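You operate a simulated robot arm through the tools that you are given. There is no shell and no other tool. Be economical: measure what you need, move in short steps, check, and stop when the job is done.

Carry out the task below with a simulated robot arm. There is one attempt and no reset: what you move stays moved.

TASK
Take the order card and leave it on the silver tray.
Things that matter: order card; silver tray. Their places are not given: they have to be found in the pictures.

It is judged by the outcome, as a careful person would: the job done as asked, and still so three seconds after it is handed in. It fails if anything else is knocked over, pushed out of place, dropped, spilled or broken.

THE ROBOT
A 7-joint arm with a two-finger parallel gripper, fixed in place. Base frame: the origin is at the foot of the arm, x ahead of it, y to its left, z up; the work surface is at about z = 760. Lengths are in mm, angles in degrees, forces in N, time in s.
With the tool pointing down near the work surface it reaches from about 300 to 700 mm from the base axis. Its first joint turns from -66.0 to 66.0 degrees. Payload 1.57 kg.
Tool frame: the origin (TCP) lies between the finger pads and is the grasp point; the fingertips stand 30 mm ahead of it; z points along the fingers, y is the line along which they close. The gripper opens to 110 mm. The fingers are 24 mm wide and 12 mm thick; the gripper's body (48 by 112 mm) begins 78 mm behind the TCP.
Orientation is that of the tool frame in the base frame, as a unit quaternion [w, x, y, z]. With the fingers straight down and closing along the base's y, the tool's x points along the base's -x, its y along +y and its z along -z.

THE INTERFACE
- The arm moves only by the tool servo_tool. Its argument "rows" is a list of rows, each a list of 7 numbers: the turn, a rotation vector about the base's x, y, z in degrees, then the shift along the base's x, y, z in mm, then the closure, from 0 (fully open) to 1 (shut). In form: [[rx, ry, rz, tx, ty, tz, fingers], ...]. A call has 1 to 20 rows; each row shifts and turns the commanded pose from where the row before left it. A row lasts 0.2 s, in which the tool goes at most 50 mm and 8.6 degrees; a call with a longer step from one row to the next is refused whole, and so is a gripper value outside its range. A pose out of reach is approached as far as the arm can. The call stops where the force on the tool passes 40 N (or 10 N more than at its start, if that is more) or the arm is blocked; 0.2 s more then pass. The fingers move at their own pace (about 108 mm/s each) and stop on an object; they squeeze with about 43 N. The grip force told is the motor's: it shows also when the fingers shut on nothing. Time passes only in rows, and 0.2 s behind the last, so rows that do not move let the fingers close. It gives the time, the measured TCP pose, the force on the tool (base axes), the opening and the grip force at its end, in the units of the frame above (readings bear some noise).
- Cameras (640 x 400 px; columns grow to the right, rows downward): "scene" is fixed at [161.9, -392.7, 1396.3]; the picture's right is [0.79, -0.61, 0.00], its down [-0.39, -0.51, -0.77] and it looks along [0.47, 0.61, -0.64] (base axes); focal length 364 px, centre (320, 200). "wrist" rides on the gripper at [-36, 0, -80] in the tool frame; the picture's right is [0.00, -1.00, 0.00], its down [0.97, 0.00, -0.24] and it looks along [0.24, 0.00, 0.97] (tool axes); focal length 218 px, centre (320, 200).
- capture(camera): a new picture of that camera. No time passes.
- probe_pixels(camera, pixels): for up to 12 pixels [column, row] of the newest picture of that camera ("zoom" is the newest enlarged one), the place [x, y, z] in the base frame of the surface seen there, good to about 2 mm. No time passes.
- zoom(camera, box): a new picture of the part [left, top, right, bottom] of that camera's present view, enlarged. No time passes.
- close_job(): hands the job in; it is judged then, once.

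Work in short steps. Measure before you move; look again where a grasp or a placing could have gone wrong, and mend it. You have 60 turns and 14 pictures in all, the two below and enlarged ones among them. Open the gripper and draw the arm clear of the work before you hand the job in, unless the task says otherwise; then end with one line.

The tools are called after "Request:" as a command line: name --pt "numbers of a row" for each row, then --argument value for the rest, lists and objects as JSON in quotes. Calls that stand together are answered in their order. servo_tool: Moves the arm, as the interface text tells. Its arguments: {"type":"object","properties":{"rows":{"type":"array"}},"required":["rows"]} The other tools are called the same way: capture (camera) takes a picture; probe_pixels (camera, pixels) gives the place of the surface under pixels of a picture; zoom (camera, box) takes an enlarged picture of a part of a camera's view; close_job () hands the job in.

At the start:

```text
time_s: 0.0
eef_pos: [438.7, -66.2, 1013.2]
orientation: [-0.001, 0.0, 1.0, 0.0]
ft_force: [0.5, 0.1, 0.6]
width: 110.1
gripper_force: 0.1
```

scene: 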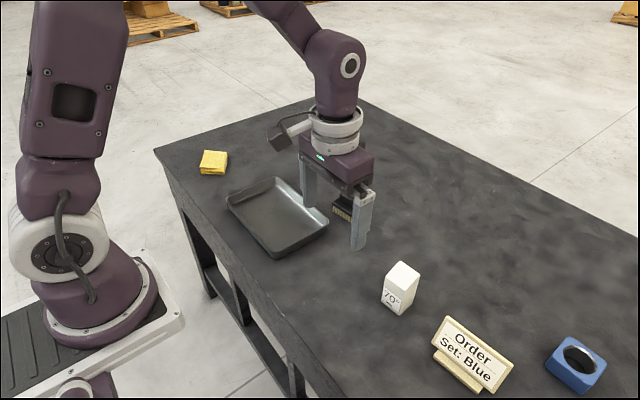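
wrist: 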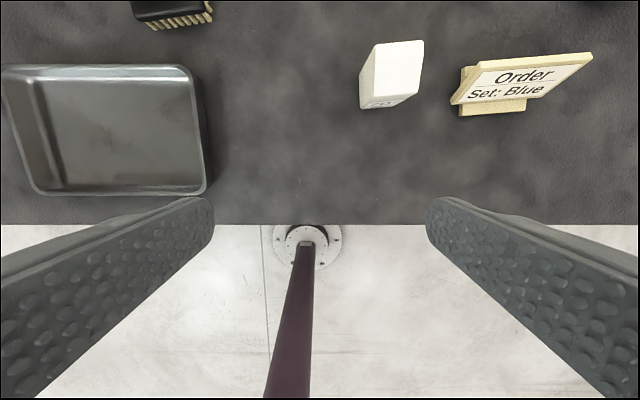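

The card stands at scene (470,355), and the tray is at (278,215). I'll zoom on both and measure them.

Request:
zoom --camera "scene" --box '[370, 250, 610, 400]'

Request:
probe_pixels --camera "scene" --pixels '[[445, 318], [512, 364], [500, 391], [435, 350], [434, 356], [474, 391], [280, 215], [226, 198], [277, 179], [329, 222], [277, 257], [403, 268]]'

Request:
probe_pixels --camera "wrist" --pixels '[[592, 53], [474, 62], [451, 104], [550, 96], [461, 115], [525, 110], [525, 98], [462, 68], [110, 130], [30, 190], [205, 190], [188, 68]]'

```text
2.67 times, centred on (490, 325) of scene
```

zoom: 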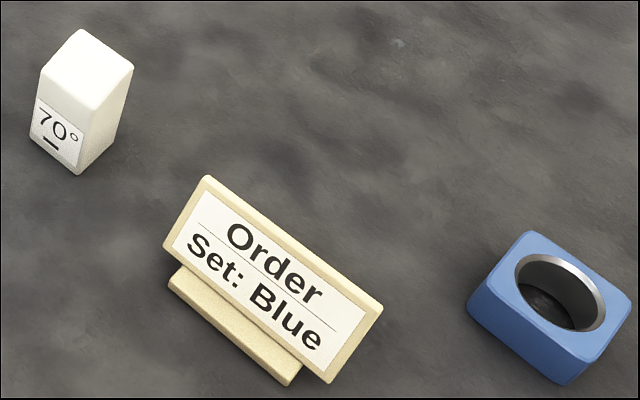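

```text
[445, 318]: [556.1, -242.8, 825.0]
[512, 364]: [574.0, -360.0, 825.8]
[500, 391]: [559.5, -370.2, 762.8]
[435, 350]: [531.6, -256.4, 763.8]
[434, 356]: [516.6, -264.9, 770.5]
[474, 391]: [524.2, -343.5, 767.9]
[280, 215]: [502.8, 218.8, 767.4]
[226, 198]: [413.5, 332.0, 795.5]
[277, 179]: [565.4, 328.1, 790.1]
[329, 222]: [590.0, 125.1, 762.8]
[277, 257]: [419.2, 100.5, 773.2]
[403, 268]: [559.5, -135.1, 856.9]
```

```text
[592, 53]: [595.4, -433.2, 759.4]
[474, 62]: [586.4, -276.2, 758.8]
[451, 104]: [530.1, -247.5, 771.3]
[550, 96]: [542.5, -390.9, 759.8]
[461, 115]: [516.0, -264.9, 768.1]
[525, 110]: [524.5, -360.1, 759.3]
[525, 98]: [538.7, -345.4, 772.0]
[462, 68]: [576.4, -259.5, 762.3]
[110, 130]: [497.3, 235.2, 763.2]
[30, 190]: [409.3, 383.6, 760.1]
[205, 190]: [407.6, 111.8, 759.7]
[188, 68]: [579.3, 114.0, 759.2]
```

The card leans back about 24° over a small foot, about 120 mm wide and yawed about 8.7°. I'll turn the tool so it closes across the plate, stay high over the card, and look.

Request:
servo_tool --pt "0 0 -8.13 12 -24 -3 0" --pt "0 0 -8.13 12 -24 -3 0" --pt "0 0 -8.13 12 -24 -3 0" --pt "0 0 -8.13 12 -24 -3 0" --pt "0 0 -8.13 12 -24 -3 0" --pt "0 0 -8.13 12 -24 -3 0" --pt "0 0 -8.13 12 -24 -3 0" --pt "0 0 -8.13 12 -24 -3 0" --pt "0 0 -8.13 12 -24 -3 0" --pt "0 0 -8.13 12 -24 -3 0"

Request:
capture --camera "wrist"

```text
time_s: 2.2
eef_pos: [558.7, -304.6, 983.3]
orientation: [0.001, 0.653, 0.758, 0.0]
ft_force: [-0.2, -0.6, -1.3]
width: 110.0
gripper_force: 0.0
```

```text
10 pictures are left
```

wrist: 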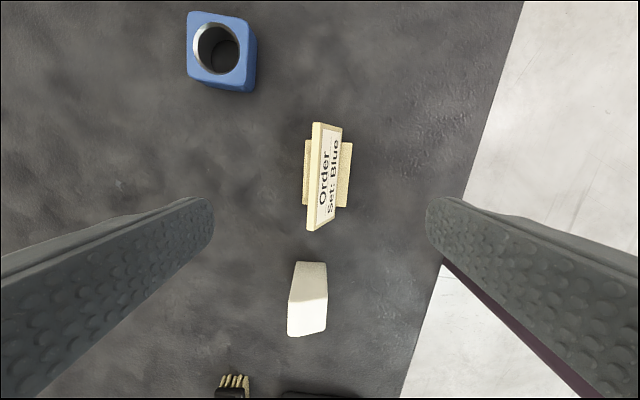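

The card is centred at wrist (326,175), with a foot on both sides of the plate. I'll zoom and probe for the plate geometry.

Request:
zoom --camera "wrist" --box '[240, 110, 416, 240]'

Request:
probe_pixels --camera "wrist" --pixels '[[315, 125], [322, 126], [341, 130], [309, 227], [315, 226], [332, 203], [313, 175], [320, 175], [336, 175], [346, 175], [306, 175], [327, 175]]'

```text
3.08 times, centred on (328, 175) of wrist
```

zoom: 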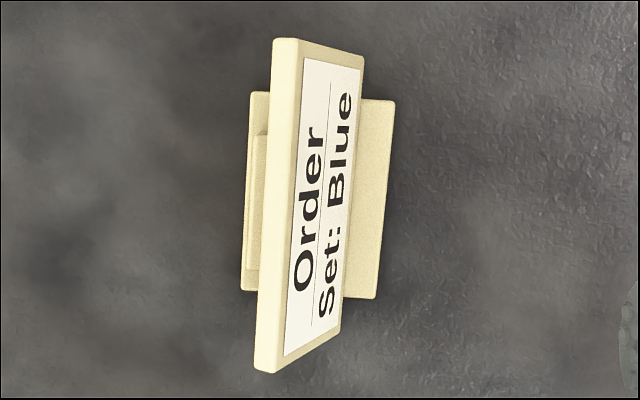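

```text
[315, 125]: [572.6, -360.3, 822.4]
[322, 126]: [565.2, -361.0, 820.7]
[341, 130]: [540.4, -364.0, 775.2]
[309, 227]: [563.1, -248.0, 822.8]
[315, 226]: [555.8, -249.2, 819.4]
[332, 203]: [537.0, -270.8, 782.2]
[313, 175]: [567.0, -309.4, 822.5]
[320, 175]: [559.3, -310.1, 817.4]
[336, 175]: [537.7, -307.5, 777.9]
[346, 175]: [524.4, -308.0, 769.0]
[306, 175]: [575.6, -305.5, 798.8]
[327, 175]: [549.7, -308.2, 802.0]
```

The plate is about 9 mm thick, leans about 29° and is yawed about 4.8°. Something stands behind it at z≈799, so I'll probe there in the zoom.

Request:
probe_pixels --camera "zoom" --pixels '[[252, 160], [256, 200], [262, 150], [264, 180], [250, 250], [258, 240], [245, 200], [254, 110], [262, 110], [252, 280], [330, 100], [310, 300]]'

Request:
probe_pixels --camera "zoom" --pixels '[[285, 200], [295, 200], [305, 200], [315, 200], [330, 200], [340, 200], [276, 200], [280, 200], [362, 200], [380, 200], [258, 140], [256, 262]]'

```text
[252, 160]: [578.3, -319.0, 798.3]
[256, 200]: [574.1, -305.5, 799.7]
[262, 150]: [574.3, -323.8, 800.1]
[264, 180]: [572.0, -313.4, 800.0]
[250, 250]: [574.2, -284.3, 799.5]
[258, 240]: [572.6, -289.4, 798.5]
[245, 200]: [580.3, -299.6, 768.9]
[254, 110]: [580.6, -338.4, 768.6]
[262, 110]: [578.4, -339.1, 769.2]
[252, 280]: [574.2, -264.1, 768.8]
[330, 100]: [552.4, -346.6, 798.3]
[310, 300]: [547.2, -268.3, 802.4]
```

```text
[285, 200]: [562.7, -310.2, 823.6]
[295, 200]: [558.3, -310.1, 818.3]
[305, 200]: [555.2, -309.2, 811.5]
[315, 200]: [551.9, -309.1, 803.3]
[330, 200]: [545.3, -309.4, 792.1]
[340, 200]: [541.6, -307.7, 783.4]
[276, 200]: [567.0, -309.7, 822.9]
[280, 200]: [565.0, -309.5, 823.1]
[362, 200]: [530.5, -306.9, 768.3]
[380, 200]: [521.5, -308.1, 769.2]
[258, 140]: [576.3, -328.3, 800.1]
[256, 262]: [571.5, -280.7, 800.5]
```

There's a support box behind the plate (z=800, y −281…−328), so I'll grip the plate beside it at y≈−264, with the tool tilted 26° to match the lean. First I go to a standoff 90 mm back along the plate, with the fingers partly closed.

Request:
servo_tool --pt "0 0 -3.9 5 9 0 0.636" --pt "-0.55 6.48 0 9 9 0 0.636" --pt "-0.55 6.48 0 9 9 0 0.636" --pt "-0.55 6.48 0 9 9 0 0.636" --pt "-0.55 6.48 0 9 9 0 0.636" --pt "0 0 0 0 0 -28 0.636" --pt "0 0 0 0 0 -28 0.636" --pt "0 0 0 0 0 -27 0.636" --pt "0 0 0 0 0 0 0.636"

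Request:
capture --camera "wrist"

```text
time_s: 4.2
eef_pos: [547.0, -233.1, 896.3]
orientation: [-0.152, 0.66, 0.717, -0.166]
ft_force: [0.6, 0.5, -0.3]
width: 40.0
gripper_force: 0.0
out of reach, approached as far as the arm can: row 3, 4, 5
```

```text
8 pictures are left
```

wrist: 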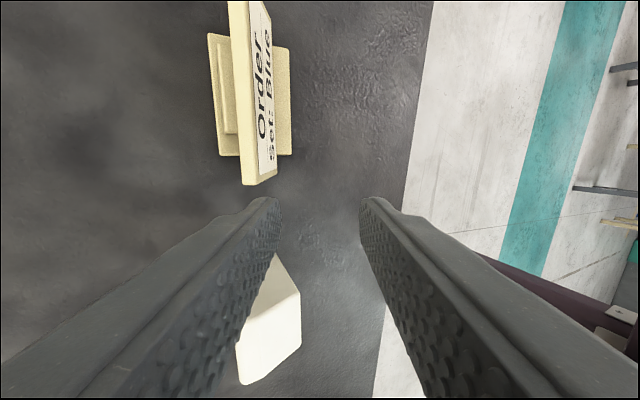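

The arm stopped short at (547,−233,896), but the orientation is right. I'll go to a closer, lower standoff 50 mm along the plate at (582,−261,865) and see whether it reaches.

Request:
servo_tool --pt "0 0 0 0 -14 -10 0.636" --pt "0 0 0 12 -14 -10 0.636" --pt "0 0 0 12 0 -6 0.636" --pt "0 0 0 11 0 -6 0.636" --pt "0 0 0 0 0 0 0.636"

```text
time_s: 5.4
eef_pos: [540.1, -246.2, 887.6]
orientation: [-0.152, 0.66, 0.717, -0.166]
ft_force: [0.6, -0.2, 0.1]
width: 40.0
gripper_force: 0.1
out of reach, approached as far as the arm can: row 1, 2, 3, 4
```

The 26° tilt limits radial reach to about 594. The tool axis can lie anywhere in the plate's plane, so I'll swing it 30° within that plane, which brings the wrist inboard. Then I take a standoff 55 mm back from the plate's inboard upper corner.

Request:
servo_tool --pt "-6.72 -0.55 3.29 0 3 0 0.636" --pt "-6.72 -0.55 3.29 0 3 0 0.636" --pt "-6.72 -0.55 3.29 0 3 0 0.636" --pt "-6.72 -0.55 3.29 0 3 0 0.636" --pt "0 0 0 13 4 -4 0.636" --pt "0 0 0 13 4 -8 0.636" --pt "0 0 0 12.6 3 -11.5 0.636" --pt "0 0 0 0 0 0 0.636"

```text
time_s: 7.2
eef_pos: [577.6, -225.8, 861.9]
orientation: [0.038, 0.594, 0.732, -0.331]
ft_force: [-0.3, 0.0, 0.4]
width: 40.3
gripper_force: 0.0
```

The standoff is reached at (577.6,−225.8,861.9) with the intended axis. I'll check the alignment with the wrist camera.

Request:
capture --camera "wrist"

```text
7 pictures are left
```

wrist: 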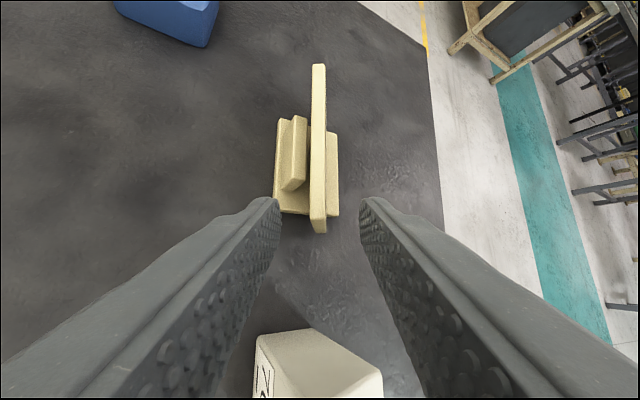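

The plate is edge-on at column 318, parallel to the fingers and centred between them. I advance along the tool axis to the grasp point.

Request:
servo_tool --pt "0 0 0 -4.4 -6.3 -10.2 0.636" --pt "0 0 0 -4.4 -6.3 -10.2 0.636" --pt "0 0 0 -4.3 -6.3 -10.1 0.636" --pt "0 0 0 -4.3 -6.3 -10.1 0.636" --pt "0 0 0 0 0 0 0.636"

Request:
capture --camera "wrist"

```text
time_s: 8.4
eef_pos: [560.6, -250.5, 823.5]
orientation: [0.038, 0.594, 0.732, -0.332]
ft_force: [-0.8, 1.0, 0.4]
width: 39.8
gripper_force: 0.1
```

```text
6 pictures are left
```

wrist: 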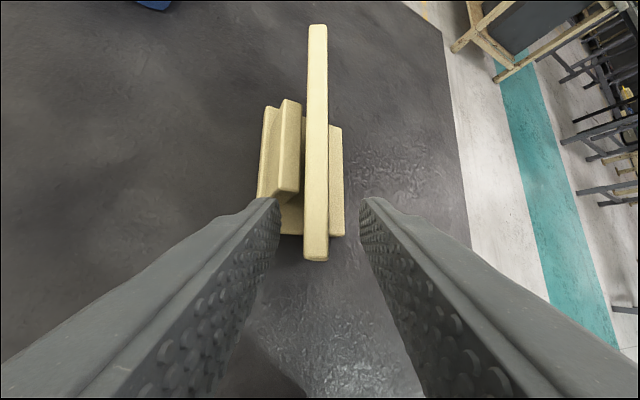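

The plate is between the fingers, but the rear finger's tip passes near the support's end at (285,192). I'll probe both before closing.

Request:
probe_pixels --camera "wrist" --pixels '[[286, 188], [296, 188], [272, 192], [270, 202], [277, 203], [250, 204], [365, 202], [316, 255], [309, 220], [322, 220], [316, 200], [290, 215]]'

```text
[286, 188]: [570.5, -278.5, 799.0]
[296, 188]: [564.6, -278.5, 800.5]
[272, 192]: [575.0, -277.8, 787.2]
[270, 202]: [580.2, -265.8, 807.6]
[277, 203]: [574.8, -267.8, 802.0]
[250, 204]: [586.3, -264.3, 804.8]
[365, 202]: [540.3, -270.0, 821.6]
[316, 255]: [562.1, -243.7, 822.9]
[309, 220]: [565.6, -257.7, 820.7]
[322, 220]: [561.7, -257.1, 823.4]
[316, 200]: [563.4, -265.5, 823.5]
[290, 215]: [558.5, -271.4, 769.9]
```

The support's end is at y≈−277.5, with only about 1 mm of clearance, and the plate sits 1.4 mm to the rear. I'll shift the tool to correct both, then close.

Request:
servo_tool --pt "0 0 0 0.9 4.1 -0.6 0.636" --pt "0 0 0 0 0 0 0.75" --pt "0 0 0 0 0 0 0.85" --pt "0 0 0 0 0 0 0.92" --pt "0 0 0 0 0 0 1" --pt "0 0 0 0 0 0 1"

```text
time_s: 9.8
eef_pos: [560.5, -244.7, 822.2]
orientation: [0.04, 0.594, 0.732, -0.332]
ft_force: [-4.0, -0.3, 9.7]
width: 9.4
gripper_force: 27.9
```

It's gripped at 9.4 mm, the plate's thickness. I lift slowly and check the picture.

Request:
servo_tool --pt "0 0 0 0 0 8 1" --pt "0 0 0 0 0 12 1" --pt "0 0 0 -5 0 20 1" --pt "0 0 0 -5 0 20 1" --pt "0 0 0 0 0 0 1"

Request:
capture --camera "scene"

```text
time_s: 11.0
eef_pos: [551.5, -244.9, 882.3]
orientation: [0.038, 0.594, 0.732, -0.331]
ft_force: [-0.1, -0.2, -0.3]
width: 9.4
gripper_force: 27.9
```

```text
5 pictures are left
```

scene: 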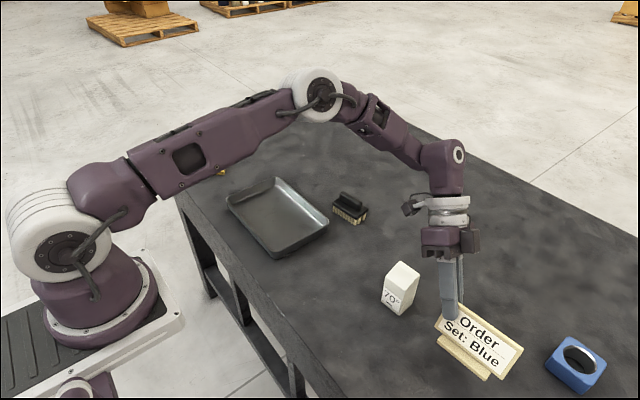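

The card hangs level in the grip. The tray is fully visible now, so I'll measure its rim and floor.

Request:
probe_pixels --camera "scene" --pixels '[[228, 199], [277, 179], [327, 221], [276, 253], [237, 204], [275, 190], [315, 222], [279, 245], [278, 215], [260, 200], [295, 230], [300, 212]]'

Request:
probe_pixels --camera "scene" --pixels '[[250, 226], [258, 225], [300, 240], [297, 233], [304, 200], [298, 205], [252, 188], [256, 196], [352, 195], [335, 210], [362, 220], [403, 263]]'

```text
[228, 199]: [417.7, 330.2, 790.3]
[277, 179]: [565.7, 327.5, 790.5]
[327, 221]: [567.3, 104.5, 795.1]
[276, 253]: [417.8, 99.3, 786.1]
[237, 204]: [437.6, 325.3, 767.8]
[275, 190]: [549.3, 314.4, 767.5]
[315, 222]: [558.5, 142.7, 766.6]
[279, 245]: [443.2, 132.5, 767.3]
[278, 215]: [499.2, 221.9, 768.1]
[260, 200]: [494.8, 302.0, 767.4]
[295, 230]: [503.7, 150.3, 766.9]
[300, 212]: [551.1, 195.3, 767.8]
```

```text
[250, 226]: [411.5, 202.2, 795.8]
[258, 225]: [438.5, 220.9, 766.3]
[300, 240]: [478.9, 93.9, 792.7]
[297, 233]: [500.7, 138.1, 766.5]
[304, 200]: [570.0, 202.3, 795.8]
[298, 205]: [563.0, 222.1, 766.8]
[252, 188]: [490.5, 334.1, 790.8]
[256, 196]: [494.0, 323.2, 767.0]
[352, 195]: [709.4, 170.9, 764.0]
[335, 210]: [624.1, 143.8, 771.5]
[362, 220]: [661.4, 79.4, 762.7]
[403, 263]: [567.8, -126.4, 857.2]
```

The tray floor is at z≈767, rim at 796, inside x≈430–558, y≈115–320, centre (494,215). I'll raise and draw in to clear the white block, then sweep over the tray with a 25° yaw to keep the wrist in reach.

Request:
servo_tool --pt "0 0 0 -14 0 18 1" --pt "0 0 0 -14 0 18 1" --pt "0 0 0 -14 0 18 1" --pt "0 0 0 -14 0 18 1" --pt "0 0 0 -14 0 18 1" --pt "0 0 0 0 10 0 1" --pt "0 0 0 0 25 0 1" --pt "0 0 0 0 38 0 1" --pt "0 0 0 0 38 0 1" --pt "0 0 0 0 38 0 1" --pt "0 0 0 0 38 0 1" --pt "0 0 5 0 38 0 1" --pt "0 0 5 0 38 0 1" --pt "0 0 5 0 38 0 1" --pt "0 0 5 0 38 0 1" --pt "0 0 5 0 38 0 1" --pt "0 0 0 0 38 0 1" --pt "0 0 0 0 38 0 1" --pt "0 0 0 0 38 0 1" --pt "0 0 0 0 17 0 1"

Request:
capture --camera "scene"

```text
time_s: 15.2
eef_pos: [483.0, 262.3, 970.4]
orientation: [0.108, 0.421, 0.843, -0.316]
ft_force: [-0.6, 0.1, -0.8]
width: 9.5
gripper_force: 27.5
```

```text
4 pictures are left
```

scene: 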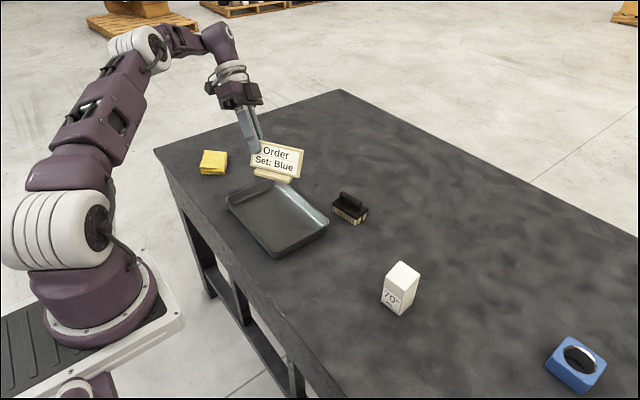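

The card is over the tray. I'll probe the foot and plate edges to confirm where it will land.

Request:
probe_pixels --camera "scene" --pixels '[[255, 173], [290, 182], [272, 178], [252, 143], [303, 151], [298, 176], [272, 174], [258, 175]]'

```text
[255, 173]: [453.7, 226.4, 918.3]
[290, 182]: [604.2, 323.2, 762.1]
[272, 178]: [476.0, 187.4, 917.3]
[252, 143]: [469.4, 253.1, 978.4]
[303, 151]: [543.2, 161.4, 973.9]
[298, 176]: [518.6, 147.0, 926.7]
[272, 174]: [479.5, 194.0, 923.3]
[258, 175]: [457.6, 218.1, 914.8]
```

Foot at about (454–530, 175–250) and plate within x 465–545: it fits inside the tray. I descend to about 15 mm above the floor.

Request:
servo_tool --pt "0 0 0 0 0 -20 1" --pt "0 0 0 0 0 -25 1" --pt "0 0 0 0 0 -25 1" --pt "0 0 0 0 0 -25 1" --pt "0 0 0 0 0 -20 1" --pt "0 0 0 0 0 -10 1" --pt "0 0 0 0 0 0 1"

Request:
capture --camera "scene"

```text
time_s: 16.8
eef_pos: [481.1, 261.6, 846.1]
orientation: [0.108, 0.421, 0.844, -0.315]
ft_force: [-0.1, -0.2, -0.3]
width: 9.9
gripper_force: 27.8
```

```text
3 pictures are left
```

scene: 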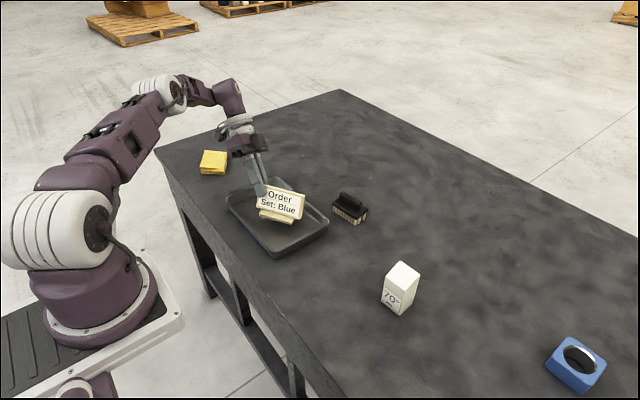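

The card is centred within the tray and clear of the rim. I lower it in small steps until it touches.

Request:
servo_tool --pt "0 0 0 0 0 -5 1" --pt "0 0 0 0 0 -4 1" --pt "0 0 0 0 0 -3 1" --pt "0 0 0 0 0 -2 1" --pt "0 0 0 0 0 0 1"

```text
time_s: 18.0
eef_pos: [481.5, 261.5, 832.5]
orientation: [0.109, 0.422, 0.843, -0.315]
ft_force: [-0.4, 0.4, -0.6]
width: 9.6
gripper_force: 28.3
```

Request:
servo_tool --pt "0 0 0 0 0 -1 1" --pt "0 0 0 0 0 -1 1" --pt "0 0 0 0 0 -1 1" --pt "0 0 0 0 0 0 1"

```text
time_s: 19.0
eef_pos: [481.1, 262.9, 829.5]
orientation: [0.109, 0.422, 0.843, -0.315]
ft_force: [0.3, -0.1, -0.9]
width: 9.5
gripper_force: 28.0
```

There is no contact yet, so I continue in 1 mm steps.

Request:
servo_tool --pt "0 0 0 0 0 -1 1" --pt "0 0 0 0 0 -1 1" --pt "0 0 0 0 0 0 1"

```text
time_s: 19.8
eef_pos: [481.5, 262.3, 828.4]
orientation: [0.109, 0.421, 0.843, -0.316]
ft_force: [0.4, 0.8, -1.6]
width: 9.2
gripper_force: 27.6
```

Request:
servo_tool --pt "0 0 0 0 0 -1 1" --pt "0 0 0 0 0 -1 1" --pt "0 0 0 0 0 0 1"

Request:
zoom --camera "scene" --box '[200, 150, 360, 270]'

```text
time_s: 20.6
eef_pos: [481.1, 262.6, 825.6]
orientation: [0.11, 0.422, 0.843, -0.315]
ft_force: [1.1, 2.6, 7.0]
width: 9.6
gripper_force: 28.1
```

```text
3.33 times, centred on (280, 210) of scene
```

zoom: 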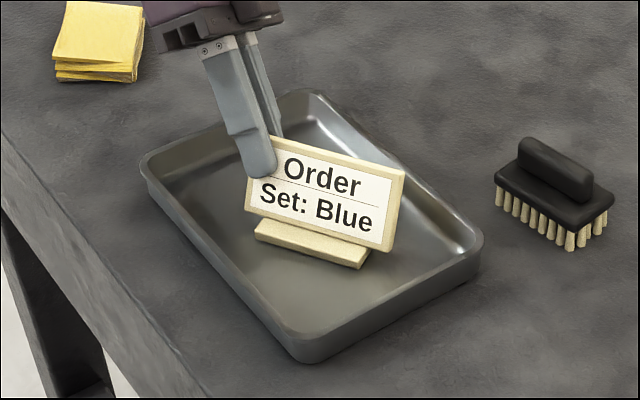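

Contact is made (7 N) and the foot is flat on the tray floor. I open partly and back out along the tool axis.

Request:
servo_tool --pt "0 0 0 0 0 0 0.88" --pt "0 0 0 0 0 0 0.75" --pt "0 0 0 0 0 0 0.7" --pt "0 0 0 0.6 5 6.2 0.7" --pt "0 0 0 1.2 9.3 11.7 0.7" --pt "0 0 0 1.6 12.4 15.6 0.7" --pt "0 0 0 1.6 12.4 15.6 0.7" --pt "0 0 0 0 0 25 0.7" --pt "0 0 0 0 0 35 0.5" --pt "0 0 0 -10 0 35 0" --pt "0 0 0 -10 0 35 0" --pt "0 0 0 0 0 0 0"

Request:
capture --camera "scene"

```text
time_s: 23.2
eef_pos: [461.6, 276.3, 971.9]
orientation: [0.11, 0.422, 0.843, -0.315]
ft_force: [-0.2, 0.8, 0.0]
width: 110.2
gripper_force: 0.0
out of reach, approached as far as the arm can: row 6, 7
```

```text
1 pictures are left
```

scene: 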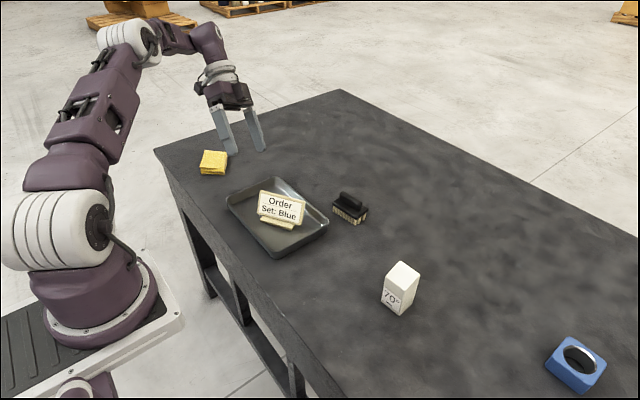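

The card stands upright in the tray, nothing else has moved, and the arm is clear and open. I'm handing the job in.

Request:
close_job

```text
The job is handed in.
```

The order card is standing upright on the silver tray, and nothing else was disturbed.
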